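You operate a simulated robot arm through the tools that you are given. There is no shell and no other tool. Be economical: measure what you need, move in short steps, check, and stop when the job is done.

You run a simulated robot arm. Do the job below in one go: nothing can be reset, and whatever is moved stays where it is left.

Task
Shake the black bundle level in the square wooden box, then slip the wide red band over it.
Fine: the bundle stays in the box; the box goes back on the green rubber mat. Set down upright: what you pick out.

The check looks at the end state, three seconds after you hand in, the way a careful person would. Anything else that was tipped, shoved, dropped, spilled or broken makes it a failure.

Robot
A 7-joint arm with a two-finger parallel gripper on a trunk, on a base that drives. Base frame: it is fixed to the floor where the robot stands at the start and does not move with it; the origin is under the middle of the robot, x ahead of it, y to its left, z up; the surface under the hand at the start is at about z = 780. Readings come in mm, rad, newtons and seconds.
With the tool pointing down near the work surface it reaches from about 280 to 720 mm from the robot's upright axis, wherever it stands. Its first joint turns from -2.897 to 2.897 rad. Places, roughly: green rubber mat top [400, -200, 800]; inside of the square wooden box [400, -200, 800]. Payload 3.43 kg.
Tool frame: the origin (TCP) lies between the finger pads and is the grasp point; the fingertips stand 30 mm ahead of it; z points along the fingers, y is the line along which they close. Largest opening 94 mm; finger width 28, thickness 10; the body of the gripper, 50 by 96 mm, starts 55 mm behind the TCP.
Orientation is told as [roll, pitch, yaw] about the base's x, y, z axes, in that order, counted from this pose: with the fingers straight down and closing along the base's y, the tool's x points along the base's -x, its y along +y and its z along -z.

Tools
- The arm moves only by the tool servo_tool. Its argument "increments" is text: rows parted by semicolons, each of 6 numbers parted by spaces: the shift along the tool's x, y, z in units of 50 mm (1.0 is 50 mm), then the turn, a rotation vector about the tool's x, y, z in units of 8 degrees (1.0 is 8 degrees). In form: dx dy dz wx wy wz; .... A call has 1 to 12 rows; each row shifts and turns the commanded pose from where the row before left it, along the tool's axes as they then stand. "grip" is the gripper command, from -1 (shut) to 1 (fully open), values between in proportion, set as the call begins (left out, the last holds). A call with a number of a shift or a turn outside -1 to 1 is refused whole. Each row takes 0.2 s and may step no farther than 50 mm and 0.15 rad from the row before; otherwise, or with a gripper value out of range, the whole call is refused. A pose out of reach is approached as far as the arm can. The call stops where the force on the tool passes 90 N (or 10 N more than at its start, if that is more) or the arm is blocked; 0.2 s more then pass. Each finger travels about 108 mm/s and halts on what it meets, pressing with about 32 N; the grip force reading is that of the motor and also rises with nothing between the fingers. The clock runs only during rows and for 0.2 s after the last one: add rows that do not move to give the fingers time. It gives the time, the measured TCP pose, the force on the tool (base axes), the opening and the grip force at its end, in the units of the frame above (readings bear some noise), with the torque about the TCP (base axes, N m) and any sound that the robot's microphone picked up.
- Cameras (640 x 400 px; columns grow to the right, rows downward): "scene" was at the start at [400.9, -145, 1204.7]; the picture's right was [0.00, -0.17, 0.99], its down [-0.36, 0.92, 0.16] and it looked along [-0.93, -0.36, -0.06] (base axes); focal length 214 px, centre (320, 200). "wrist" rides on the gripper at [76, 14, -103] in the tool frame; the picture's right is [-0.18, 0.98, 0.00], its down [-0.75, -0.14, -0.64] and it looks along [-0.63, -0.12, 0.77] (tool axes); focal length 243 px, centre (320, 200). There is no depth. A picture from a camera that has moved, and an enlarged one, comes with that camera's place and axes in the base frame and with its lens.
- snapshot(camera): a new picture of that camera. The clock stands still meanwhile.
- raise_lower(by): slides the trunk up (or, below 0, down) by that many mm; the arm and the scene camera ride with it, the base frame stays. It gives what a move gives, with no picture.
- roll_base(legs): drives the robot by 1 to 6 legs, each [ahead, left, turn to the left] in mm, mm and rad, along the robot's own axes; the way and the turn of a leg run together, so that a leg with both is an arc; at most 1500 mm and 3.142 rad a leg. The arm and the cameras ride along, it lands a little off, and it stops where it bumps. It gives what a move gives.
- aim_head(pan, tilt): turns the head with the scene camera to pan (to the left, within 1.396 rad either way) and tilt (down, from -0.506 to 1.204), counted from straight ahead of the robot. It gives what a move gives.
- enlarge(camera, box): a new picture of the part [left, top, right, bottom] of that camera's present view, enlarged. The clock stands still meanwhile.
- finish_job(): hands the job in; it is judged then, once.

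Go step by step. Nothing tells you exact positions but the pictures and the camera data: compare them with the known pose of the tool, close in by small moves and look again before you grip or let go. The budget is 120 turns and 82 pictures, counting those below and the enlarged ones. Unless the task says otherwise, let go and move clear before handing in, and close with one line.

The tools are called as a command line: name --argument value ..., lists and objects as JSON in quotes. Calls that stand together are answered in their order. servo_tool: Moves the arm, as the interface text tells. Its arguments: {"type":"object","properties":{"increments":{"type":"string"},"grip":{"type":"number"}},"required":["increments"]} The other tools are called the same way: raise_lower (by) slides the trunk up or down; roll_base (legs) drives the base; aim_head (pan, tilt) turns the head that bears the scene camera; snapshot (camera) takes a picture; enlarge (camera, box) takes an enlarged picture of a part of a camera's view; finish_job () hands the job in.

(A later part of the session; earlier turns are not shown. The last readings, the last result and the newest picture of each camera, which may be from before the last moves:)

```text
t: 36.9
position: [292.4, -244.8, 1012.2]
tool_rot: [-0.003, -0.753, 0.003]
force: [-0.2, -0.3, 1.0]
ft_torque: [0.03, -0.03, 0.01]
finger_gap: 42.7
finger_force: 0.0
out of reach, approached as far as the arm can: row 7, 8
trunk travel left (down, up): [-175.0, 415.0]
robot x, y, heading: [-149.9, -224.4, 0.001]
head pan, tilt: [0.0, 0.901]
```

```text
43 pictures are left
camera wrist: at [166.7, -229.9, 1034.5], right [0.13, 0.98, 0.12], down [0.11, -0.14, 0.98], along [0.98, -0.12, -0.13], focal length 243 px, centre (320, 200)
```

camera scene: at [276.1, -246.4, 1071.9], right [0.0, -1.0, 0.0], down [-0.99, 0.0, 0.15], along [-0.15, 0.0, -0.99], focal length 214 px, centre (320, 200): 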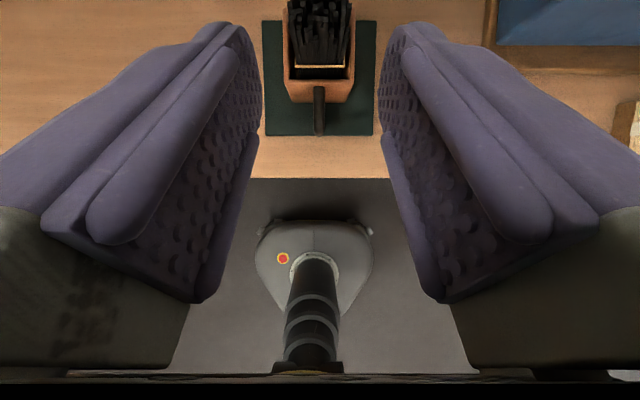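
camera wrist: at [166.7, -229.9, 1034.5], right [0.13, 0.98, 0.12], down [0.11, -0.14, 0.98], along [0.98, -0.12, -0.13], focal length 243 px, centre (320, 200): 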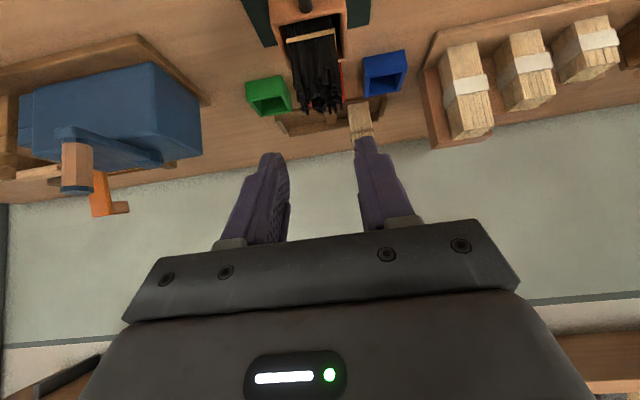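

Pitch is 43°, which is enough, and the handle lines up in y at about -246. I'll move forward a little and use the trunk to go down, keeping the arm posture.

servo_tool --increments "-0.23 -0.02 0.63 0 0 0;0 0 0 0 0 0"

raise_lower --by -110

snapshot --camera "wrist"

snapshot --camera "scene"

```text
t: 37.5
position: [321.4, -246.2, 996.5]
tool_rot: [-0.003, -0.75, 0.001]
force: [-0.7, -0.7, 0.2]
ft_torque: [-0.01, 0.02, 0.01]
finger_gap: 42.3
finger_force: 0.1
trunk travel left (down, up): [-175.0, 415.0]
robot x, y, heading: [-149.5, -221.7, -0.001]
head pan, tilt: [0.0, 0.901]
```

```text
t: 38.9
position: [321.6, -245.7, 886.4]
tool_rot: [-0.003, -0.752, 0.003]
force: [0.3, -0.1, -0.4]
ft_torque: [0.01, 0.03, -0.01]
finger_gap: 42.0
finger_force: 0.1
trunk travel left (down, up): [-65.0, 525.0]
robot x, y, heading: [-150.8, -224.1, -0.001]
head pan, tilt: [0.0, 0.901]
```

```text
42 pictures are left
camera wrist: at [196.3, -230.7, 909.6], right [0.13, 0.98, 0.12], down [0.11, -0.14, 0.98], along [0.98, -0.12, -0.13], focal length 243 px, centre (320, 200)
```

wrist: 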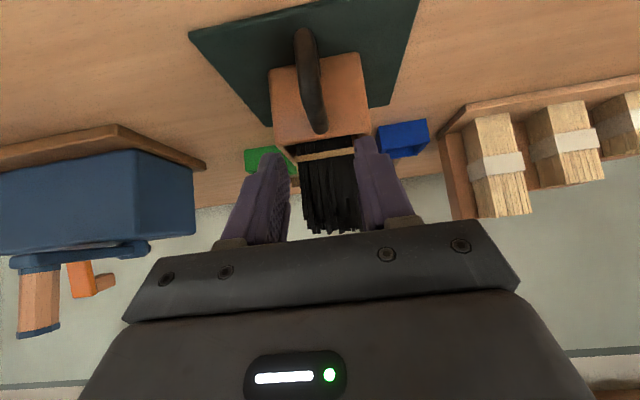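

```text
41 pictures are left
camera scene: at [305.7, -247.2, 947.0], right [0.0, -1.0, 0.0], down [-0.99, 0.0, 0.15], along [-0.15, 0.0, -0.99], focal length 214 px, centre (320, 200)
```

scene: 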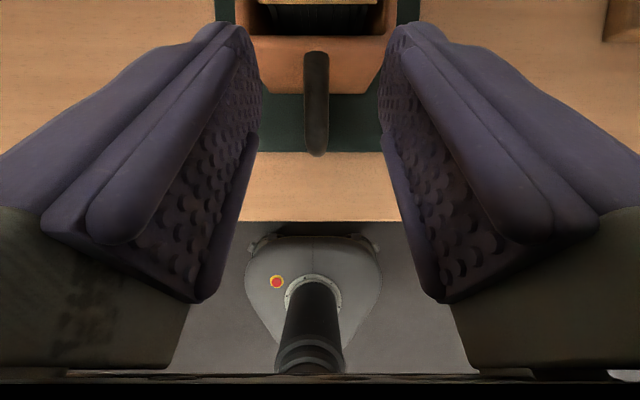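

The handle is centred between the pads. Lowering the trunk the rest of the way.

raise_lower --by -40

raise_lower --by -22

snapshot --camera "wrist"

snapshot --camera "scene"

```text
t: 39.7
position: [321.7, -245.3, 846.4]
tool_rot: [-0.002, -0.752, 0.003]
force: [0.6, 0.6, 0.2]
ft_torque: [0.0, -0.01, 0.01]
finger_gap: 42.1
finger_force: 0.1
trunk travel left (down, up): [-25.0, 565.0]
robot x, y, heading: [-153.6, -221.0, 0.002]
head pan, tilt: [0.0, 0.901]
```

```text
t: 40.4
position: [321.4, -245.6, 824.7]
tool_rot: [0.0, -0.752, 0.002]
force: [0.0, -0.4, -0.4]
ft_torque: [0.01, 0.0, 0.0]
finger_gap: 42.3
finger_force: 0.1
trunk travel left (down, up): [-3.0, 587.0]
robot x, y, heading: [-152.6, -224.9, -0.002]
head pan, tilt: [0.0, 0.901]
```

```text
40 pictures are left
camera wrist: at [196.2, -230.7, 847.5], right [0.13, 0.98, 0.12], down [0.11, -0.14, 0.98], along [0.98, -0.12, -0.13], focal length 243 px, centre (320, 200)
```

wrist: 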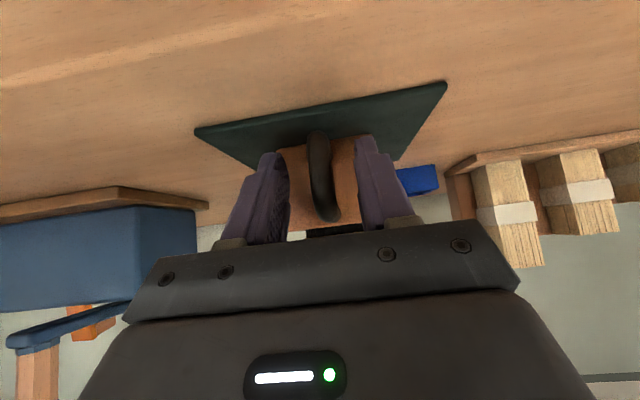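

```text
39 pictures are left
camera scene: at [305.7, -247.2, 884.9], right [0.0, -1.0, 0.0], down [-0.99, 0.0, 0.15], along [-0.15, 0.0, -0.99], focal length 214 px, centre (320, 200)
```

scene: 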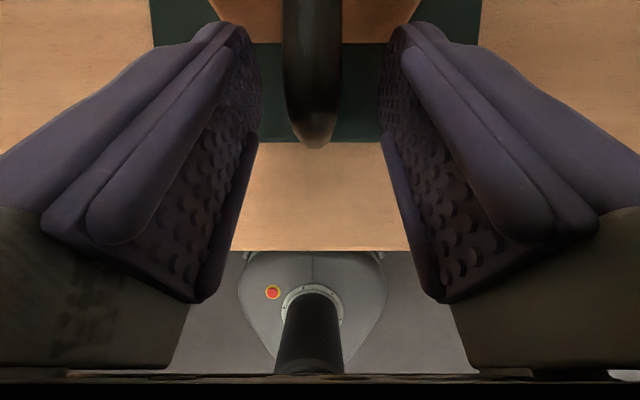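

The pads straddle the handle. Closing on it.

servo_tool --increments "0 0 0 0 0 0;0 0 0 0 0 0;0 0 0 0 0 0" --grip -1

raise_lower --by 15

snapshot --camera "wrist"

snapshot --camera "scene"

```text
t: 41.2
position: [321.8, -245.6, 825.0]
tool_rot: [-0.002, -0.751, 0.002]
force: [-0.6, 0.6, 0.9]
ft_torque: [0.02, -0.07, 0.02]
finger_gap: 15.6
finger_force: 32.6
trunk travel left (down, up): [-3.0, 587.0]
robot x, y, heading: [-148.3, -223.8, 0.0]
head pan, tilt: [0.0, 0.901]
```

```text
t: 41.8
position: [322.7, -245.3, 840.1]
tool_rot: [-0.001, -0.752, 0.0]
force: [-0.4, -1.0, 0.7]
ft_torque: [-0.01, 0.07, 0.04]
finger_gap: 15.7
finger_force: 31.9
trunk travel left (down, up): [-18.0, 572.0]
robot x, y, heading: [-152.0, -224.5, -0.004]
head pan, tilt: [0.0, 0.901]
```

```text
38 pictures are left
camera wrist: at [196.3, -231.1, 862.7], right [0.14, 0.98, 0.12], down [0.11, -0.14, 0.98], along [0.98, -0.12, -0.13], focal length 243 px, centre (320, 200)
```

wrist: 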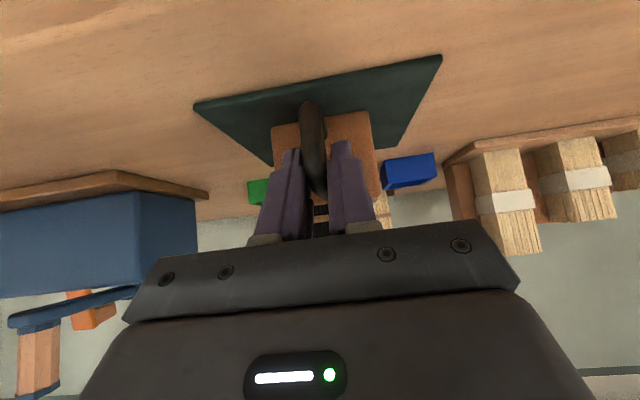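

```text
37 pictures are left
camera scene: at [305.8, -247.7, 900.1], right [0.0, -1.0, 0.0], down [-0.99, 0.0, 0.15], along [-0.15, 0.0, -0.99], focal length 214 px, centre (320, 200)
```

scene: 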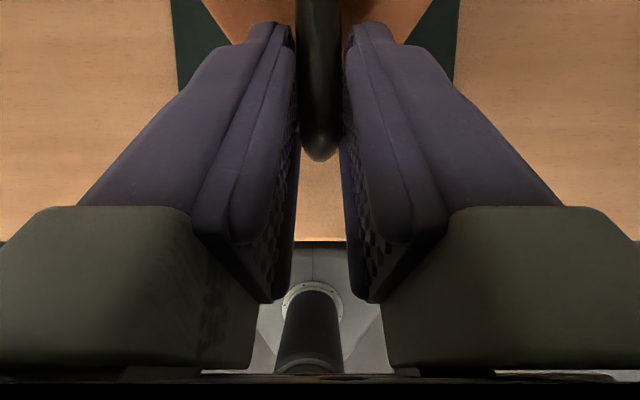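

The grip holds (15.7 mm), but I can't tell whether the box rose or pivoted. Looking more closely.

enlarge --camera "wrist" --box '[180, 40, 460, 240]'

aim_head --pan -0.9 --tilt 0.0

snapshot --camera "scene"

```text
2.00 times, centred on (320, 140) of wrist
camera zoom: at [196.3, -231.1, 862.7], right [0.14, 0.98, 0.12], down [0.11, -0.14, 0.98], along [0.98, -0.12, -0.13], focal length 485 px, centre (320, 320)
```

zoom: 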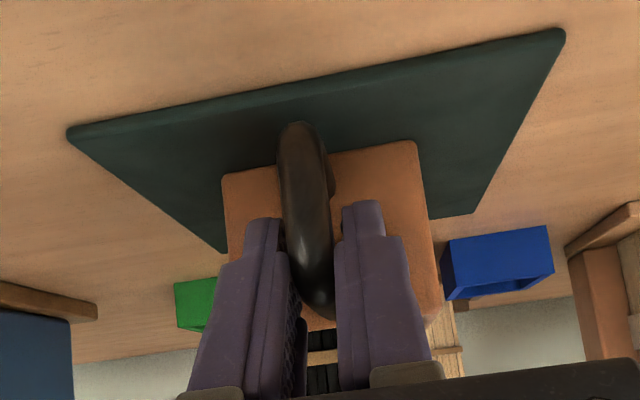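

```text
t: 43.0
position: [322.4, -244.9, 840.0]
tool_rot: [-0.002, -0.753, 0.0]
force: [-0.3, -2.5, 4.6]
ft_torque: [-0.04, -0.01, 0.0]
finger_gap: 15.4
finger_force: 32.1
trunk travel left (down, up): [-18.0, 572.0]
robot x, y, heading: [-150.8, -222.1, -0.004]
head pan, tilt: [-0.901, 0.0]
```

```text
35 pictures are left
camera scene: at [350.7, -317.8, 969.0], right [-0.53, -0.62, 0.57], down [-0.73, 0.0, -0.68], along [0.42, -0.78, -0.45], focal length 214 px, centre (320, 200)
```

scene: 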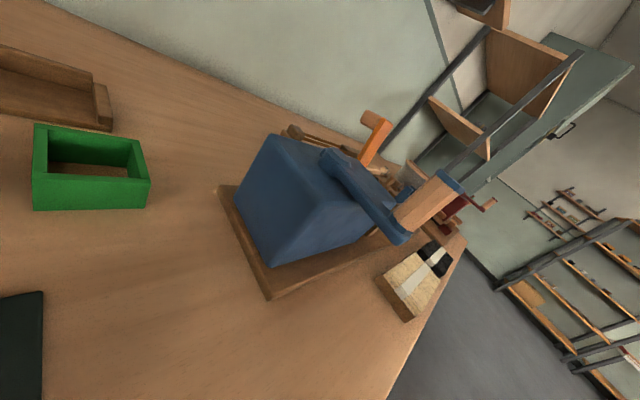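

aim_head --pan 0 --tilt 0.9

servo_tool --increments "0.137 0 -0.146 0 0 0;0 0 0 0 0 0;0 0 0 0 0 0"

enlarge --camera "wrist" --box '[180, 40, 460, 240]'

```text
t: 44.2
position: [322.2, -244.1, 839.5]
tool_rot: [-0.003, -0.752, 0.001]
force: [-0.3, -1.3, 4.6]
ft_torque: [-0.03, -0.04, 0.03]
finger_gap: 15.4
finger_force: 31.9
trunk travel left (down, up): [-18.0, 572.0]
robot x, y, heading: [-154.5, -220.5, -0.0]
head pan, tilt: [0.0, 0.901]
```

```text
t: 45.0
position: [311.4, -244.2, 839.2]
tool_rot: [-0.001, -0.751, 0.0]
force: [-0.9, 1.1, 0.2]
ft_torque: [-0.04, 0.1, 0.0]
finger_gap: 15.3
finger_force: 31.5
trunk travel left (down, up): [-18.0, 572.0]
robot x, y, heading: [-149.6, -224.8, 0.001]
head pan, tilt: [0.0, 0.901]
```

```text
2.00 times, centred on (320, 140) of wrist
camera zoom: at [185.9, -230.2, 862.9], right [0.13, 0.98, 0.12], down [0.11, -0.14, 0.98], along [0.98, -0.12, -0.13], focal length 485 px, centre (320, 320)
```

zoom: 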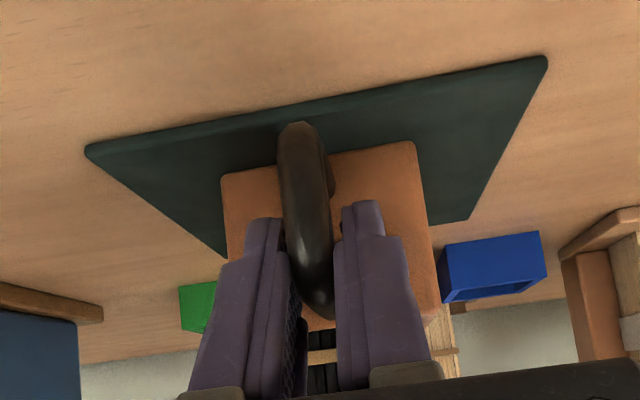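

The box followed that last 10 mm sideways move with the hand. I'll lift straight up a little and compare views.

servo_tool --increments "-0.2 0 -0.2 0 0 0;-0.2 0 -0.22 0 0 0;0 0 0 0 0 0;0 0 0 0 0 0"

enlarge --camera "wrist" --box '[180, 40, 460, 240]'

```text
t: 46.0
position: [312.6, -244.3, 868.5]
tool_rot: [-0.002, -0.751, 0.001]
force: [-0.1, -0.5, -2.7]
ft_torque: [-0.03, 0.11, -0.01]
finger_gap: 15.3
finger_force: 32.4
trunk travel left (down, up): [-18.0, 572.0]
robot x, y, heading: [-150.8, -225.6, -0.002]
head pan, tilt: [0.0, 0.901]
```

```text
2.00 times, centred on (320, 140) of wrist
camera zoom: at [187.2, -230.8, 892.2], right [0.13, 0.98, 0.12], down [0.11, -0.14, 0.98], along [0.98, -0.12, -0.13], focal length 485 px, centre (320, 320)
```

zoom: 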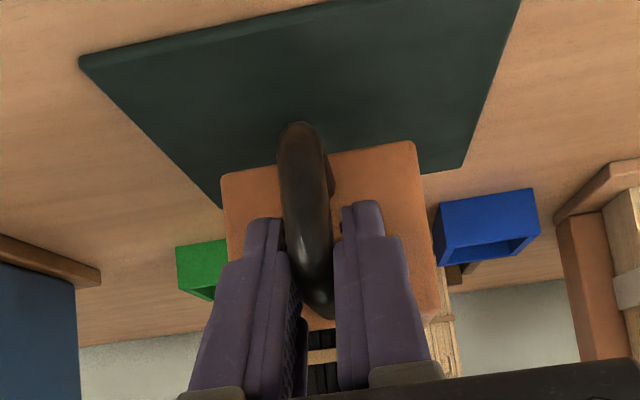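

The box now moves with the hand (about 0.3 kg) and hangs 29 mm above the mat. I'll lift a bit more and start a gentle vertical shake.

servo_tool --increments "-0.27 0 -0.29 0 0 0;0 0 0 0 0 0;0.2 0 0.22 0 0 0;-0.2 0 -0.22 0 0 0;0.2 0 0.22 0 0 0;-0.2 0 -0.22 0 0 0;0.2 0 0.22 0 0 0;-0.2 0 -0.22 0 0 0;0 0 0 0 0 0;0 0 0 0 0 0"

snapshot --camera "wrist"

aim_head --pan 0 --tilt 0.2

snapshot --camera "scene"

```text
t: 48.2
position: [312.7, -246.3, 889.3]
tool_rot: [-0.003, -0.751, 0.002]
force: [-0.3, -1.3, -1.9]
ft_torque: [-0.02, 0.18, 0.01]
finger_gap: 15.3
finger_force: 32.2
trunk travel left (down, up): [-18.0, 572.0]
robot x, y, heading: [-150.6, -224.2, -0.001]
head pan, tilt: [0.0, 0.901]
```

```text
32 pictures are left
camera wrist: at [186.5, -230.8, 912.2], right [0.13, 0.98, 0.12], down [0.11, -0.14, 0.98], along [0.98, -0.12, -0.13], focal length 243 px, centre (320, 200)
```

wrist: 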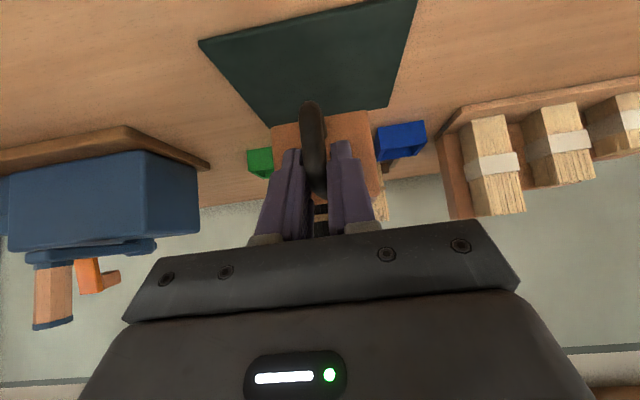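

```text
t: 49.3
position: [311.8, -246.5, 889.3]
tool_rot: [-0.001, -0.751, 0.002]
force: [-0.9, 0.5, -2.4]
ft_torque: [-0.01, 0.14, 0.01]
finger_gap: 15.2
finger_force: 31.8
trunk travel left (down, up): [-18.0, 572.0]
robot x, y, heading: [-151.7, -218.5, -0.004]
head pan, tilt: [0.0, 0.201]
```

```text
31 pictures are left
camera scene: at [353.0, -247.3, 978.6], right [0.0, -1.0, 0.0], down [-0.85, 0.0, -0.52], along [0.52, 0.0, -0.85], focal length 214 px, centre (320, 200)
```

scene: 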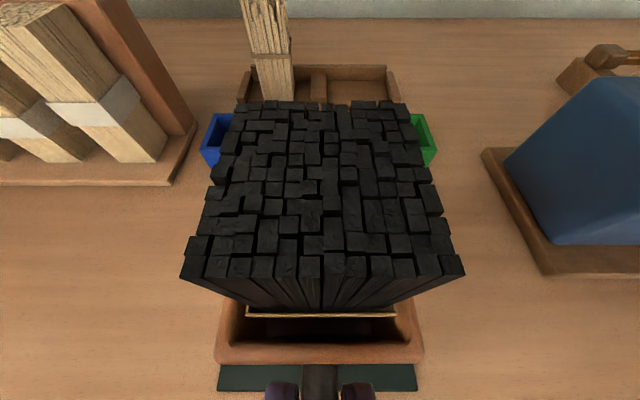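

The sticks have nearly levelled. One more round of shaking, a bit stronger, then compare.

servo_tool --increments "-0.27 0 -0.29 0 0 0;0.3 0 0.32 0 0 0;-0.3 0 -0.32 0 0 0;0.3 0 0.32 0 0 0;-0.3 0 -0.32 0 0 0;0.3 0 0.32 0 0 0;-0.3 0 -0.32 0 0 0;0.3 0 0.32 0 0 0;-0.3 0 -0.32 0 0 0;0 0 0 0 0 0;0 0 0 0 0 0"

snapshot --camera "scene"

```text
t: 51.7
position: [311.5, -245.3, 909.3]
tool_rot: [-0.001, -0.752, 0.001]
force: [-0.2, 0.2, -2.4]
ft_torque: [0.01, 0.18, 0.03]
finger_gap: 14.8
finger_force: 31.7
trunk travel left (down, up): [-18.0, 572.0]
robot x, y, heading: [-150.6, -220.2, 0.002]
head pan, tilt: [0.0, 0.201]
```

```text
30 pictures are left
camera scene: at [353.1, -246.8, 998.2], right [0.0, -1.0, 0.0], down [-0.85, 0.0, -0.52], along [0.52, 0.0, -0.85], focal length 214 px, centre (320, 200)
```

scene: 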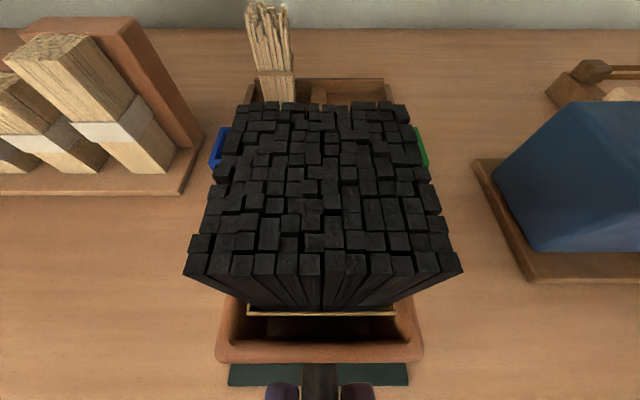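

A little better each time. One more round, then a close look.

servo_tool --increments "0.35 0 0.37 0 0 0;-0.35 0 -0.37 0 0 0;0.35 0 0.37 0 0 0;-0.35 0 -0.37 0 0 0;0.35 0 0.37 0 0 0;-0.35 0 -0.37 0 0 0;0.35 0 0.37 0 0 0;-0.35 0 -0.37 0 0 0;0.35 0 0.37 0 0 0;-0.35 0 -0.37 0 0 0;0 0 0 0 0 0;0 0 0 0 0 0"

enlarge --camera "scene" --box '[160, 70, 480, 390]'

```text
t: 54.3
position: [312.8, -244.3, 908.9]
tool_rot: [-0.002, -0.75, 0.003]
force: [0.1, 0.3, -3.0]
ft_torque: [0.01, 0.17, 0.01]
finger_gap: 14.5
finger_force: 32.2
trunk travel left (down, up): [-18.0, 572.0]
robot x, y, heading: [-148.7, -222.9, 0.001]
head pan, tilt: [0.0, 0.201]
```

```text
1.25 times, centred on (320, 230) of scene
camera zoom: at [353.3, -247.1, 997.9], right [0.0, -1.0, 0.0], down [-0.85, 0.0, -0.52], along [0.52, 0.0, -0.85], focal length 268 px, centre (320, 162)
```

zoom: 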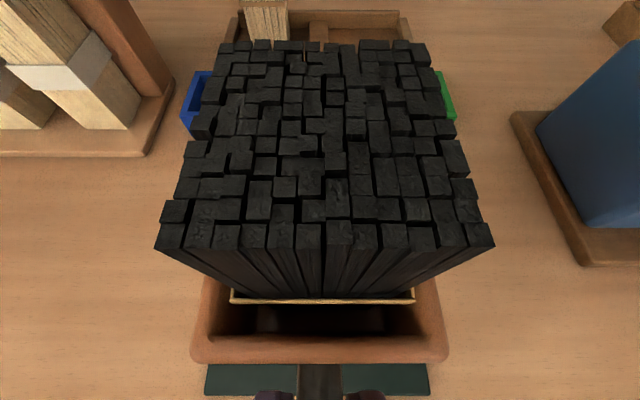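

The bundle is level now. I'll set the box back in its place on the mat, lowering in small steps until contact.

servo_tool --increments "-0.146 0 0.137 0 0 0;0.3 0 0.32 0 0 0;0.3 0 0.32 0 0 0;0.15 0 0.16 0 0 0;0.05 0 0.055 0 0 0;0 0 0 0 0 0"

servo_tool --increments "0.03 0 0.03 0 0 0;0.03 0 0.03 0 0 0;0 0 0 0 0 0"

snapshot --camera "wrist"

```text
t: 55.7
position: [322.6, -244.5, 850.8]
tool_rot: [-0.002, -0.751, 0.001]
force: [-0.1, 0.0, -2.6]
ft_torque: [-0.02, 0.18, 0.0]
finger_gap: 12.1
finger_force: 32.3
trunk travel left (down, up): [-18.0, 572.0]
robot x, y, heading: [-150.0, -218.6, -0.006]
head pan, tilt: [0.0, 0.201]
```

```text
t: 56.5
position: [322.4, -246.0, 846.0]
tool_rot: [0.0, -0.751, 0.002]
force: [0.2, -0.7, -2.1]
ft_torque: [-0.01, 0.16, 0.01]
finger_gap: 12.2
finger_force: 32.2
trunk travel left (down, up): [-18.0, 572.0]
robot x, y, heading: [-154.0, -220.0, 0.004]
head pan, tilt: [0.0, 0.201]
```

```text
28 pictures are left
camera wrist: at [196.5, -230.6, 869.0], right [0.13, 0.98, 0.12], down [0.11, -0.14, 0.98], along [0.98, -0.12, -0.13], focal length 243 px, centre (320, 200)
```

wrist: 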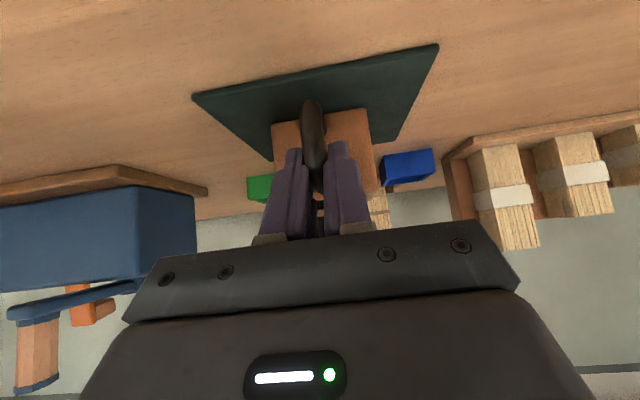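

servo_tool --increments "0.03 0 0.03 0 0 0;0.03 0 0.03 0 0 0;0 0 0 0 0 0"

servo_tool --increments "0.03 0 0.03 0 0 0;0.03 0 0.03 0 0 0;0 0 0 0 0 0"

snapshot --camera "wrist"

```text
t: 57.3
position: [321.9, -244.7, 842.5]
tool_rot: [-0.003, -0.752, 0.002]
force: [-5.1, 0.2, 10.0]
ft_torque: [0.03, -0.88, 0.03]
finger_gap: 12.1
finger_force: 31.8
trunk travel left (down, up): [-18.0, 572.0]
robot x, y, heading: [-151.5, -220.8, 0.003]
head pan, tilt: [0.0, 0.201]
```

```text
t: 58.1
position: [319.6, -245.3, 839.9]
tool_rot: [-0.003, -0.754, 0.002]
force: [-10.1, 1.7, 30.5]
ft_torque: [0.04, -0.51, -0.01]
finger_gap: 12.4
finger_force: 31.9
trunk travel left (down, up): [-18.0, 572.0]
robot x, y, heading: [-149.6, -224.6, 0.001]
head pan, tilt: [0.0, 0.201]
```

```text
27 pictures are left
camera wrist: at [194.0, -230.5, 861.6], right [0.13, 0.98, 0.12], down [0.11, -0.14, 0.98], along [0.98, -0.12, -0.13], focal length 243 px, centre (320, 200)
```

wrist: 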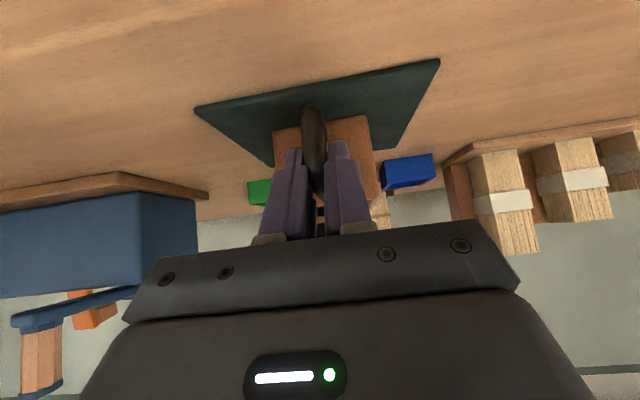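

The box is down on the mat. Easing off, then opening and retreating back along the fingers.

servo_tool --increments "-0.03 0 -0.03 0 0 0;0 0 0 0 0 0"

servo_tool --increments "0 0 0 0 0 0;0 0 0 0 0 0" --grip -0.1

aim_head --pan 0 --tilt 0.9

snapshot --camera "scene"

snapshot --camera "wrist"

```text
t: 58.7
position: [319.7, -245.7, 840.2]
tool_rot: [-0.001, -0.75, 0.005]
force: [-8.2, 2.1, 10.0]
ft_torque: [0.02, 0.1, 0.04]
finger_gap: 12.3
finger_force: 32.7
trunk travel left (down, up): [-18.0, 572.0]
robot x, y, heading: [-154.1, -218.6, 0.0]
head pan, tilt: [0.0, 0.201]
```

```text
t: 59.3
position: [321.8, -245.7, 840.3]
tool_rot: [-0.004, -0.75, 0.002]
force: [0.0, -0.3, 0.8]
ft_torque: [0.0, -0.02, -0.01]
finger_gap: 42.2
finger_force: 0.1
trunk travel left (down, up): [-18.0, 572.0]
robot x, y, heading: [-151.9, -222.1, 0.002]
head pan, tilt: [0.0, 0.201]
```

```text
t: 60.4
position: [322.4, -243.9, 839.6]
tool_rot: [-0.002, -0.752, 0.001]
force: [0.1, 0.1, 0.0]
ft_torque: [-0.01, -0.03, -0.01]
finger_gap: 42.6
finger_force: 0.1
trunk travel left (down, up): [-18.0, 572.0]
robot x, y, heading: [-151.6, -225.7, -0.0]
head pan, tilt: [0.0, 0.901]
```

```text
26 pictures are left
camera scene: at [305.6, -247.4, 899.9], right [0.0, -1.0, 0.0], down [-0.99, 0.0, 0.15], along [-0.15, 0.0, -0.99], focal length 214 px, centre (320, 200)
```

scene: 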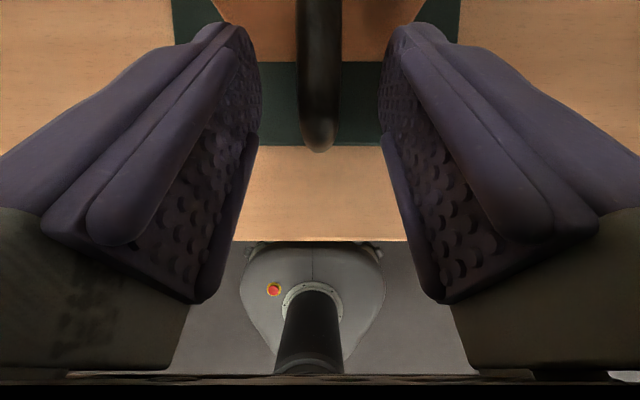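

```text
25 pictures are left
camera wrist: at [196.1, -230.8, 862.5], right [0.13, 0.98, 0.12], down [0.11, -0.14, 0.98], along [0.98, -0.12, -0.13], focal length 243 px, centre (320, 200)
```

wrist: 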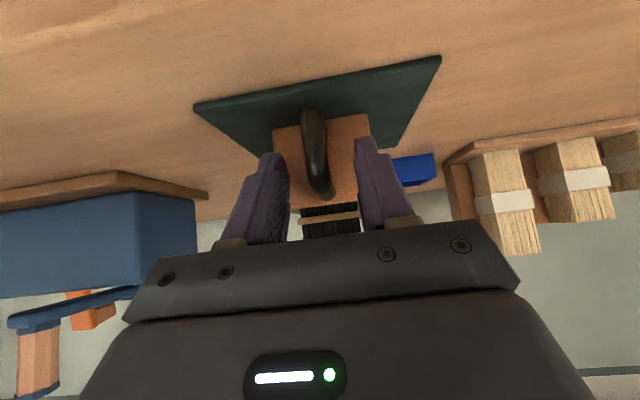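

The box stands flat with the handle released. I'll rise with the trunk, straighten the hand and drive forward again to go for the red band.

raise_lower --by 172

servo_tool --increments "0 0 0 0 1 0;0 0 0 0 1 0;0 0 0 0 1 0;0 0 0 0 1 0;0 0 0 0 1 0;0 0 0 0 0.38 0;0 0 0 0 0 0"

roll_base --legs '[[130, 0, 0]]'

aim_head --pan 0 --tilt 0

snapshot --camera "scene"

```text
t: 62.3
position: [321.3, -245.7, 1011.8]
tool_rot: [-0.001, -0.752, 0.002]
force: [0.5, 0.3, -0.5]
ft_torque: [0.0, -0.02, 0.01]
finger_gap: 42.1
finger_force: 0.0
trunk travel left (down, up): [-190.0, 400.0]
robot x, y, heading: [-151.6, -221.1, 0.001]
head pan, tilt: [0.0, 0.901]
```

```text
t: 63.9
position: [322.1, -244.5, 1012.5]
tool_rot: [-0.003, 0.0, 0.001]
force: [-0.1, 0.8, 0.2]
ft_torque: [0.02, -0.01, 0.0]
finger_gap: 42.3
finger_force: 0.1
trunk travel left (down, up): [-190.0, 400.0]
robot x, y, heading: [-152.2, -222.7, 0.001]
head pan, tilt: [0.0, 0.901]
```

```text
t: 65.2
position: [453.0, -246.5, 1012.1]
tool_rot: [-0.003, 0.0, 0.001]
force: [0.1, 0.1, -0.3]
ft_torque: [0.01, 0.02, 0.01]
finger_gap: 42.1
finger_force: 0.0
trunk travel left (down, up): [-190.0, 400.0]
robot x, y, heading: [-19.0, -218.5, 0.002]
head pan, tilt: [0.0, 0.901]
```

```text
t: 66.4
position: [452.7, -244.6, 1013.5]
tool_rot: [-0.001, 0.001, 0.002]
force: [0.3, -0.5, 0.1]
ft_torque: [-0.01, 0.01, 0.01]
finger_gap: 42.3
finger_force: 0.1
trunk travel left (down, up): [-190.0, 400.0]
robot x, y, heading: [-21.6, -222.1, 0.003]
head pan, tilt: [0.0, 0.0]
```

```text
24 pictures are left
camera scene: at [561.5, -246.9, 1051.6], right [0.0, -1.0, 0.0], down [-1.0, 0.0, 0.0], along [0.0, 0.0, -1.0], focal length 214 px, centre (320, 200)
```

scene: 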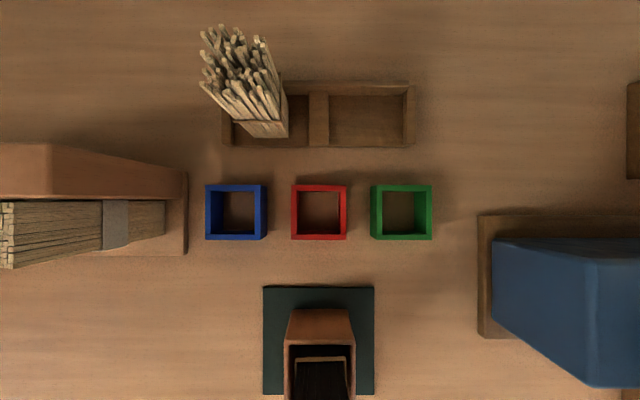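

enlarge --camera "scene" --box '[280, 170, 360, 250]'

enlarge --camera "scene" --box '[240, 270, 400, 400]'

```text
5.00 times, centred on (320, 210) of scene
camera zoom: at [561.5, -246.9, 1051.6], right [0.0, -1.0, 0.0], down [-1.0, 0.0, 0.0], along [0.0, 0.0, -1.0], focal length 1072 px, centre (320, 150)
```

zoom: 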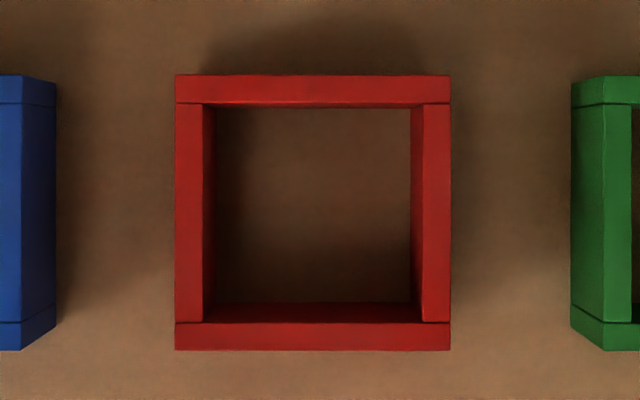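

```text
3.08 times, centred on (320, 335) of scene
camera zoom: at [561.5, -246.9, 1051.6], right [0.0, -1.0, 0.0], down [-1.0, 0.0, 0.0], along [0.0, 0.0, -1.0], focal length 660 px, centre (320, -215)
```

zoom: 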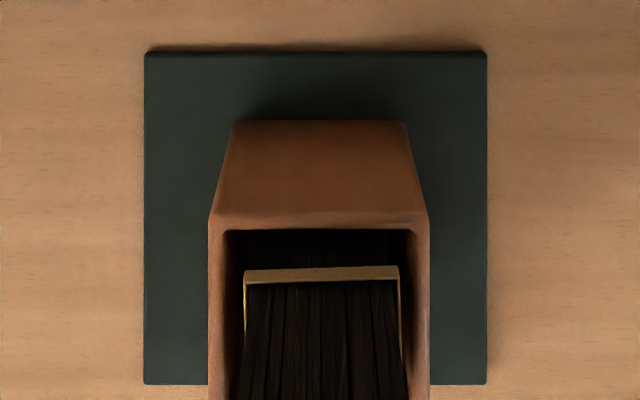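

The red band measures about 49 mm inside, 61 outside and 33 mm tall, centred near (547.6, -245.2). Clearance is about 2 mm a side, so I'll measure the levelled bundle from straight above first.

servo_tool --increments "0.9 0 0 0 0 0;0.9 0 0 0 0 0;0.9 0 0 0 0 0;0.7 0 0 0 0 0;0 0 0 0 0 0" --grip 0.7

enlarge --camera "scene" --box '[240, 120, 400, 280]'

```text
t: 67.6
position: [281.1, -246.6, 1011.6]
tool_rot: [-0.002, 0.001, -0.001]
force: [-0.5, -0.7, 1.0]
ft_torque: [-0.01, 0.01, -0.05]
finger_gap: 80.0
finger_force: 0.1
trunk travel left (down, up): [-190.0, 400.0]
robot x, y, heading: [-21.3, -224.4, 0.004]
head pan, tilt: [0.0, 0.0]
```

```text
2.50 times, centred on (320, 200) of scene
camera zoom: at [390.8, -247.5, 1051.0], right [0.0, -1.0, 0.0], down [-1.0, 0.0, 0.0], along [0.0, 0.0, -1.0], focal length 536 px, centre (320, 200)
```

zoom: 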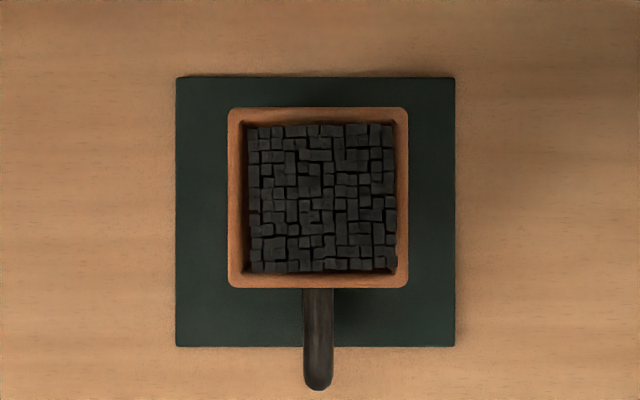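

Top is at about z 891, centred near (391.4, -248), 44 mm square and turned about 1.4°; everything is level. Now I'll go over the red band.

servo_tool --increments "-0.9 0 0 0 0 0;-0.9 0 0 0 0 0;-0.9 0 0 0 0 0;-0.9 0 0 0 0 0;-0.9 0 0 0 0 0;-0.83 0 0 0 0 0;0 0 0.9 0 0 0;0 0 0.9 0 0 0;0 0 0.6 0 0 0;0 0 0 0 0 0"

aim_head --pan 0 --tilt 0.6

snapshot --camera "scene"

```text
t: 69.8
position: [549.7, -245.2, 892.5]
tool_rot: [0.0, 0.0, 0.001]
force: [-0.9, 0.3, -0.3]
ft_torque: [-0.01, -0.01, 0.02]
finger_gap: 80.0
finger_force: 0.0
trunk travel left (down, up): [-190.0, 400.0]
robot x, y, heading: [-17.4, -222.5, -0.001]
head pan, tilt: [0.0, 0.0]
```

```text
t: 70.8
position: [550.4, -245.6, 891.3]
tool_rot: [-0.002, 0.001, 0.002]
force: [0.3, -0.2, -0.5]
ft_torque: [0.05, 0.02, 0.01]
finger_gap: 80.1
finger_force: 0.0
trunk travel left (down, up): [-190.0, 400.0]
robot x, y, heading: [-19.2, -218.4, 0.002]
head pan, tilt: [0.0, 0.6]
```

```text
20 pictures are left
camera scene: at [603.7, -247.2, 933.0], right [0.0, -1.0, 0.0], down [-0.83, 0.0, 0.56], along [-0.56, 0.0, -0.83], focal length 214 px, centre (320, 200)
```

scene: 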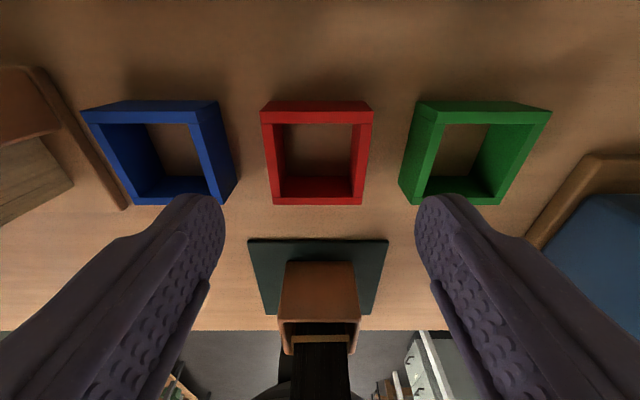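

Aligned over the red band with room on both sides. Narrowing a little and lowering so the pads cover it.

servo_tool --increments "0.045 0 0 0 0 0;0 0 0.6 0 0 0;0 0 0.5 0 0 0;0 0 0.38 0 0 0;0 0 0 0 0 0" --grip 0.56

snapshot --camera "scene"

```text
t: 72.0
position: [546.2, -245.1, 817.3]
tool_rot: [-0.002, 0.002, 0.003]
force: [-0.1, -0.6, 0.6]
ft_torque: [-0.04, 0.01, -0.01]
finger_gap: 73.3
finger_force: 0.1
trunk travel left (down, up): [-190.0, 400.0]
robot x, y, heading: [-19.9, -220.1, 0.004]
head pan, tilt: [0.0, 0.6]
```

```text
19 pictures are left
camera scene: at [600.6, -246.9, 858.7], right [0.0, -1.0, 0.0], down [-0.83, 0.0, 0.56], along [-0.56, 0.0, -0.83], focal length 214 px, centre (320, 200)
```

scene: 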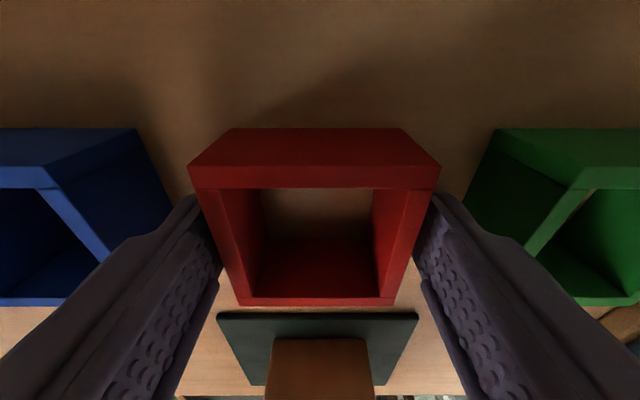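

servo_tool --increments "0 0 0 0 0 0;0 0 0 0 0 0;0 0 0 0 0 0" --grip -1

servo_tool --increments "0 0 -0.4 0 0 0;0 0 -0.6 0 0 0;0 0 -0.9 0 0 0;0 0 -0.9 0 0 0;0 0 0 0 0 0"

snapshot --camera "scene"

```text
t: 72.8
position: [547.0, -245.3, 817.0]
tool_rot: [0.0, 0.001, 0.002]
force: [-0.8, 0.5, -0.5]
ft_torque: [-0.01, -0.04, -0.01]
finger_gap: 60.5
finger_force: 32.5
trunk travel left (down, up): [-190.0, 400.0]
robot x, y, heading: [-20.7, -221.0, 0.005]
head pan, tilt: [0.0, 0.6]
```

```text
t: 74.0
position: [547.6, -244.2, 958.8]
tool_rot: [-0.001, -0.001, 0.002]
force: [0.4, 0.0, -0.7]
ft_torque: [-0.02, 0.01, 0.01]
finger_gap: 60.4
finger_force: 32.2
trunk travel left (down, up): [-190.0, 400.0]
robot x, y, heading: [-19.9, -219.3, -0.002]
head pan, tilt: [0.0, 0.6]
```

```text
18 pictures are left
camera scene: at [601.2, -246.6, 999.4], right [0.0, -1.0, 0.0], down [-0.83, 0.0, 0.56], along [-0.56, 0.0, -0.83], focal length 214 px, centre (320, 200)
```

scene: 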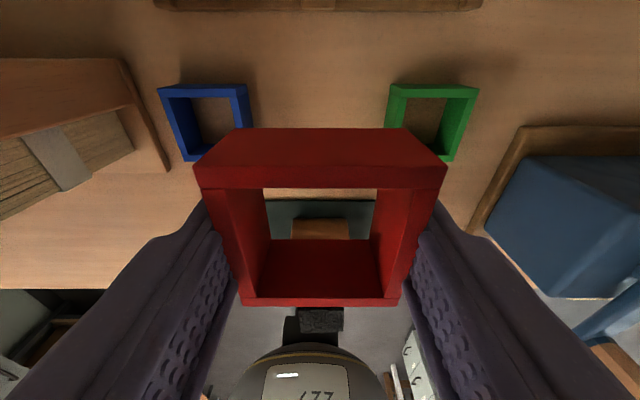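

The red band is held level. Carrying it over the bundle with a small y shift and yaw correction, then checking alignment through the ring.

servo_tool --increments "0.8 0 0 0 0 0;0.8 0 0 0 0 0;0.8 -0.044 0 0 0 0;0.756 0 0 0 0 -0.16;0 0 0.3 0 0 0;0 0 0 0 0 0;0 0 0 0 0 0"

enlarge --camera "scene" --box '[180, 100, 460, 330]'

enlarge --camera "wrist" --box '[200, 80, 440, 260]'

```text
t: 75.6
position: [389.0, -247.5, 941.0]
tool_rot: [-0.003, 0.0, 0.023]
force: [-0.6, -0.6, -0.9]
ft_torque: [-0.03, 0.0, -0.03]
finger_gap: 60.6
finger_force: 31.6
trunk travel left (down, up): [-190.0, 400.0]
robot x, y, heading: [-18.9, -219.5, -0.004]
head pan, tilt: [0.0, 0.6]
```

```text
1.74 times, centred on (320, 215) of scene
camera zoom: at [442.4, -247.6, 983.9], right [0.02, -1.0, 0.0], down [-0.83, -0.02, 0.56], along [-0.56, -0.01, -0.83], focal length 373 px, centre (320, 174)
```

zoom: 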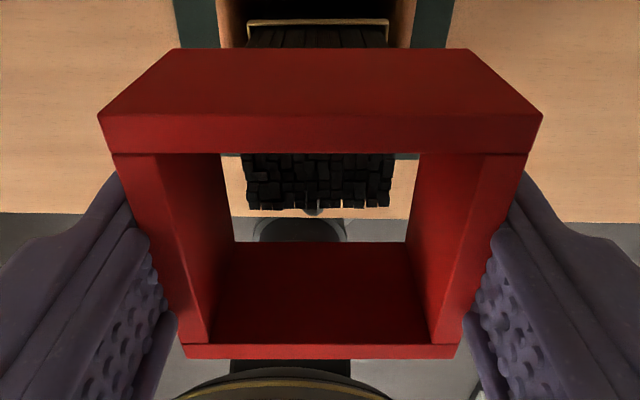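

```text
2.22 times, centred on (320, 170) of wrist
camera zoom: at [312.1, -234.1, 1044.7], right [0.16, 0.99, 0.0], down [0.76, -0.12, 0.64], along [0.63, -0.1, -0.77], focal length 539 px, centre (320, 267)
```

zoom: 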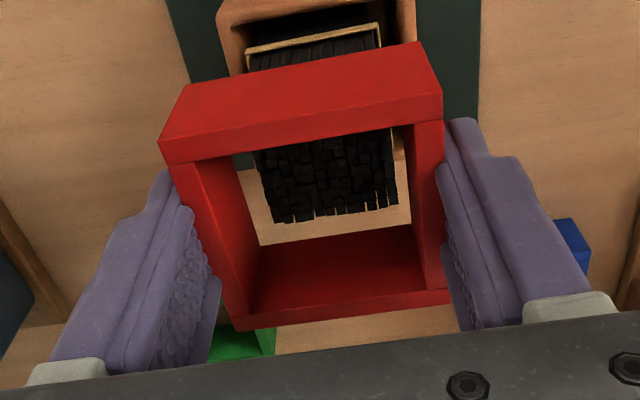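

The bundle shows centred through the ring, within about 1 mm. Lowering slowly onto it, watching the force.

servo_tool --increments "0 0 0.2 0 0 0;0 0 0.1 0 0 0;0 0 0.1 0 0 0;0 0 0 0 0 0"

enlarge --camera "scene" --box '[180, 100, 460, 330]'

```text
t: 76.6
position: [388.1, -246.8, 921.8]
tool_rot: [-0.001, 0.0, 0.024]
force: [-0.6, 0.5, -0.7]
ft_torque: [-0.01, 0.03, -0.01]
finger_gap: 60.1
finger_force: 31.5
trunk travel left (down, up): [-190.0, 400.0]
robot x, y, heading: [-16.5, -219.8, 0.004]
head pan, tilt: [0.0, 0.6]
```

```text
1.74 times, centred on (320, 215) of scene
camera zoom: at [442.5, -247.9, 963.8], right [0.02, -1.0, 0.0], down [-0.82, -0.02, 0.56], along [-0.56, -0.01, -0.83], focal length 373 px, centre (320, 174)
```

zoom: 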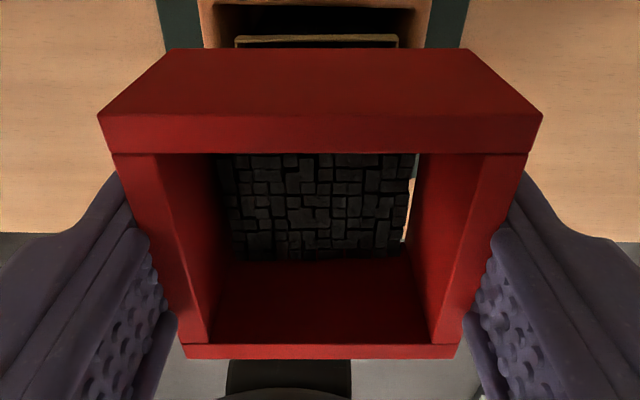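

The bundle top has entered the ring. There is a slight gap on the right only, so I'll shift about 1 mm to the left and continue down.

servo_tool --increments "0 0.022 0 0 0 0;0 0 0.1 0 0 0;0 0 0.1 0 0 0;0 0 0 0 0 0"

enlarge --camera "scene" --box '[180, 100, 460, 330]'

```text
t: 77.6
position: [389.4, -248.0, 911.9]
tool_rot: [-0.004, -0.001, 0.025]
force: [-0.4, -0.3, 0.1]
ft_torque: [0.0, -0.01, 0.03]
finger_gap: 60.4
finger_force: 32.0
trunk travel left (down, up): [-190.0, 400.0]
robot x, y, heading: [-18.5, -224.1, 0.004]
head pan, tilt: [0.0, 0.6]
```

```text
1.74 times, centred on (320, 215) of scene
camera zoom: at [442.8, -247.2, 954.2], right [0.02, -1.0, 0.0], down [-0.82, -0.02, 0.56], along [-0.56, -0.01, -0.83], focal length 373 px, centre (320, 174)
```

zoom: 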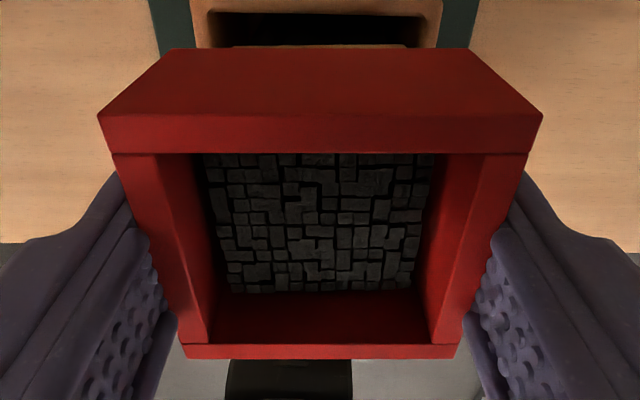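

It's well inside with no contact force. Continuing down in small steps until it seats.

servo_tool --increments "0 0 0.1 0 0 0;0 0 0.1 0 0 0;0 0 0.08 0 0 0;0 0 0 0 0 0"

servo_tool --increments "0 0 0.05 0 0 0;0 0 0.05 0 0 0;0 0 0 0 0 0"

snapshot --camera "scene"

snapshot --camera "wrist"

```text
t: 78.6
position: [388.5, -246.6, 896.8]
tool_rot: [-0.002, 0.0, 0.022]
force: [-0.4, -0.2, 0.3]
ft_torque: [-0.03, 0.0, 0.0]
finger_gap: 60.8
finger_force: 32.1
trunk travel left (down, up): [-190.0, 400.0]
robot x, y, heading: [-21.2, -220.3, 0.003]
head pan, tilt: [0.0, 0.6]
```

```text
t: 79.4
position: [387.9, -246.7, 893.4]
tool_rot: [-0.003, 0.0, 0.023]
force: [-0.5, 0.1, -0.7]
ft_torque: [0.04, 0.0, 0.04]
finger_gap: 60.4
finger_force: 32.4
trunk travel left (down, up): [-190.0, 400.0]
robot x, y, heading: [-19.1, -218.4, 0.005]
head pan, tilt: [0.0, 0.6]
```

```text
13 pictures are left
camera scene: at [442.6, -247.3, 935.0], right [0.02, -1.0, 0.0], down [-0.82, -0.02, 0.57], along [-0.56, -0.01, -0.82], focal length 214 px, centre (320, 200)
```

scene: 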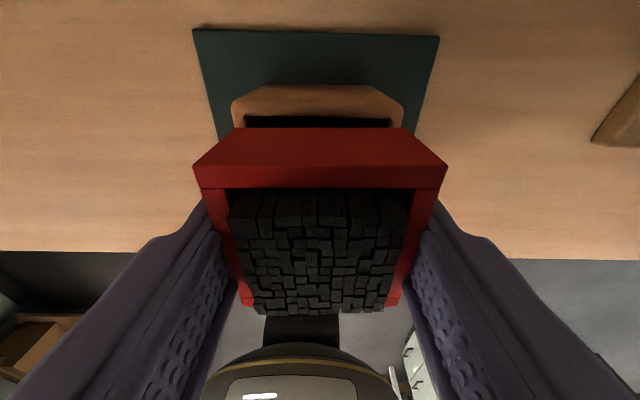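

```text
12 pictures are left
camera wrist: at [312.2, -233.7, 995.9], right [0.16, 0.99, 0.0], down [0.76, -0.12, 0.64], along [0.63, -0.1, -0.77], focal length 243 px, centre (320, 200)
```

wrist: 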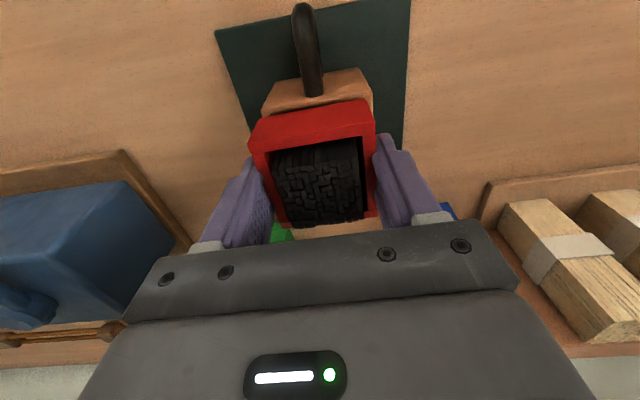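

servo_tool --increments "0 0 0.05 0 0 0;0 0 0.05 0 0 0;0 0 0 0 0 0"

servo_tool --increments "0 0 0.04 0 0 0;0 0 0.04 0 0 0;0 0 0 0 0 0"

```text
t: 80.2
position: [389.6, -246.3, 888.1]
tool_rot: [-0.002, -0.001, 0.023]
force: [0.5, 0.0, -0.1]
ft_torque: [-0.02, -0.01, -0.03]
finger_gap: 60.6
finger_force: 32.4
trunk travel left (down, up): [-190.0, 400.0]
robot x, y, heading: [-19.5, -221.1, -0.0]
head pan, tilt: [0.0, 0.6]
```

```text
t: 81.0
position: [388.2, -247.5, 884.6]
tool_rot: [-0.002, 0.0, 0.023]
force: [0.0, 0.4, 0.3]
ft_torque: [0.02, 0.0, 0.02]
finger_gap: 60.3
finger_force: 32.0
trunk travel left (down, up): [-190.0, 400.0]
robot x, y, heading: [-19.4, -222.7, 0.002]
head pan, tilt: [0.0, 0.6]
```

servo_tool --increments "0 0 0.03 0 0 0;0 0 0.03 0 0 0;0 0 0 0 0 0"

enlarge --camera "scene" --box '[180, 60, 460, 330]'

```text
t: 81.8
position: [390.2, -247.3, 883.0]
tool_rot: [-0.002, -0.002, 0.022]
force: [0.0, 0.7, 17.7]
ft_torque: [0.15, 0.17, 0.04]
finger_gap: 60.4
finger_force: 31.7
trunk travel left (down, up): [-190.0, 400.0]
robot x, y, heading: [-19.3, -220.4, 0.001]
head pan, tilt: [0.0, 0.6]
```

```text
1.48 times, centred on (320, 195) of scene
camera zoom: at [442.6, -247.2, 923.6], right [0.02, -1.0, 0.0], down [-0.83, -0.02, 0.56], along [-0.56, -0.01, -0.83], focal length 318 px, centre (320, 207)
```

zoom: 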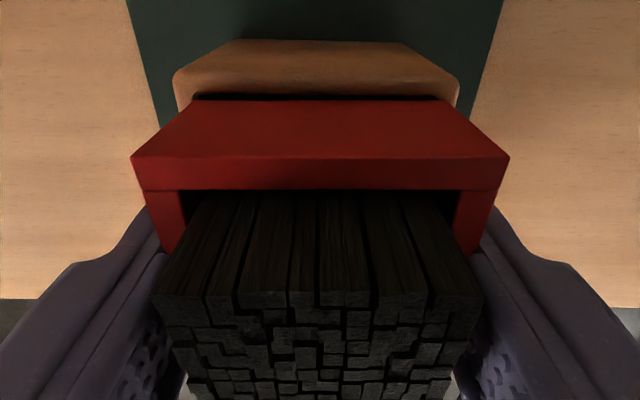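

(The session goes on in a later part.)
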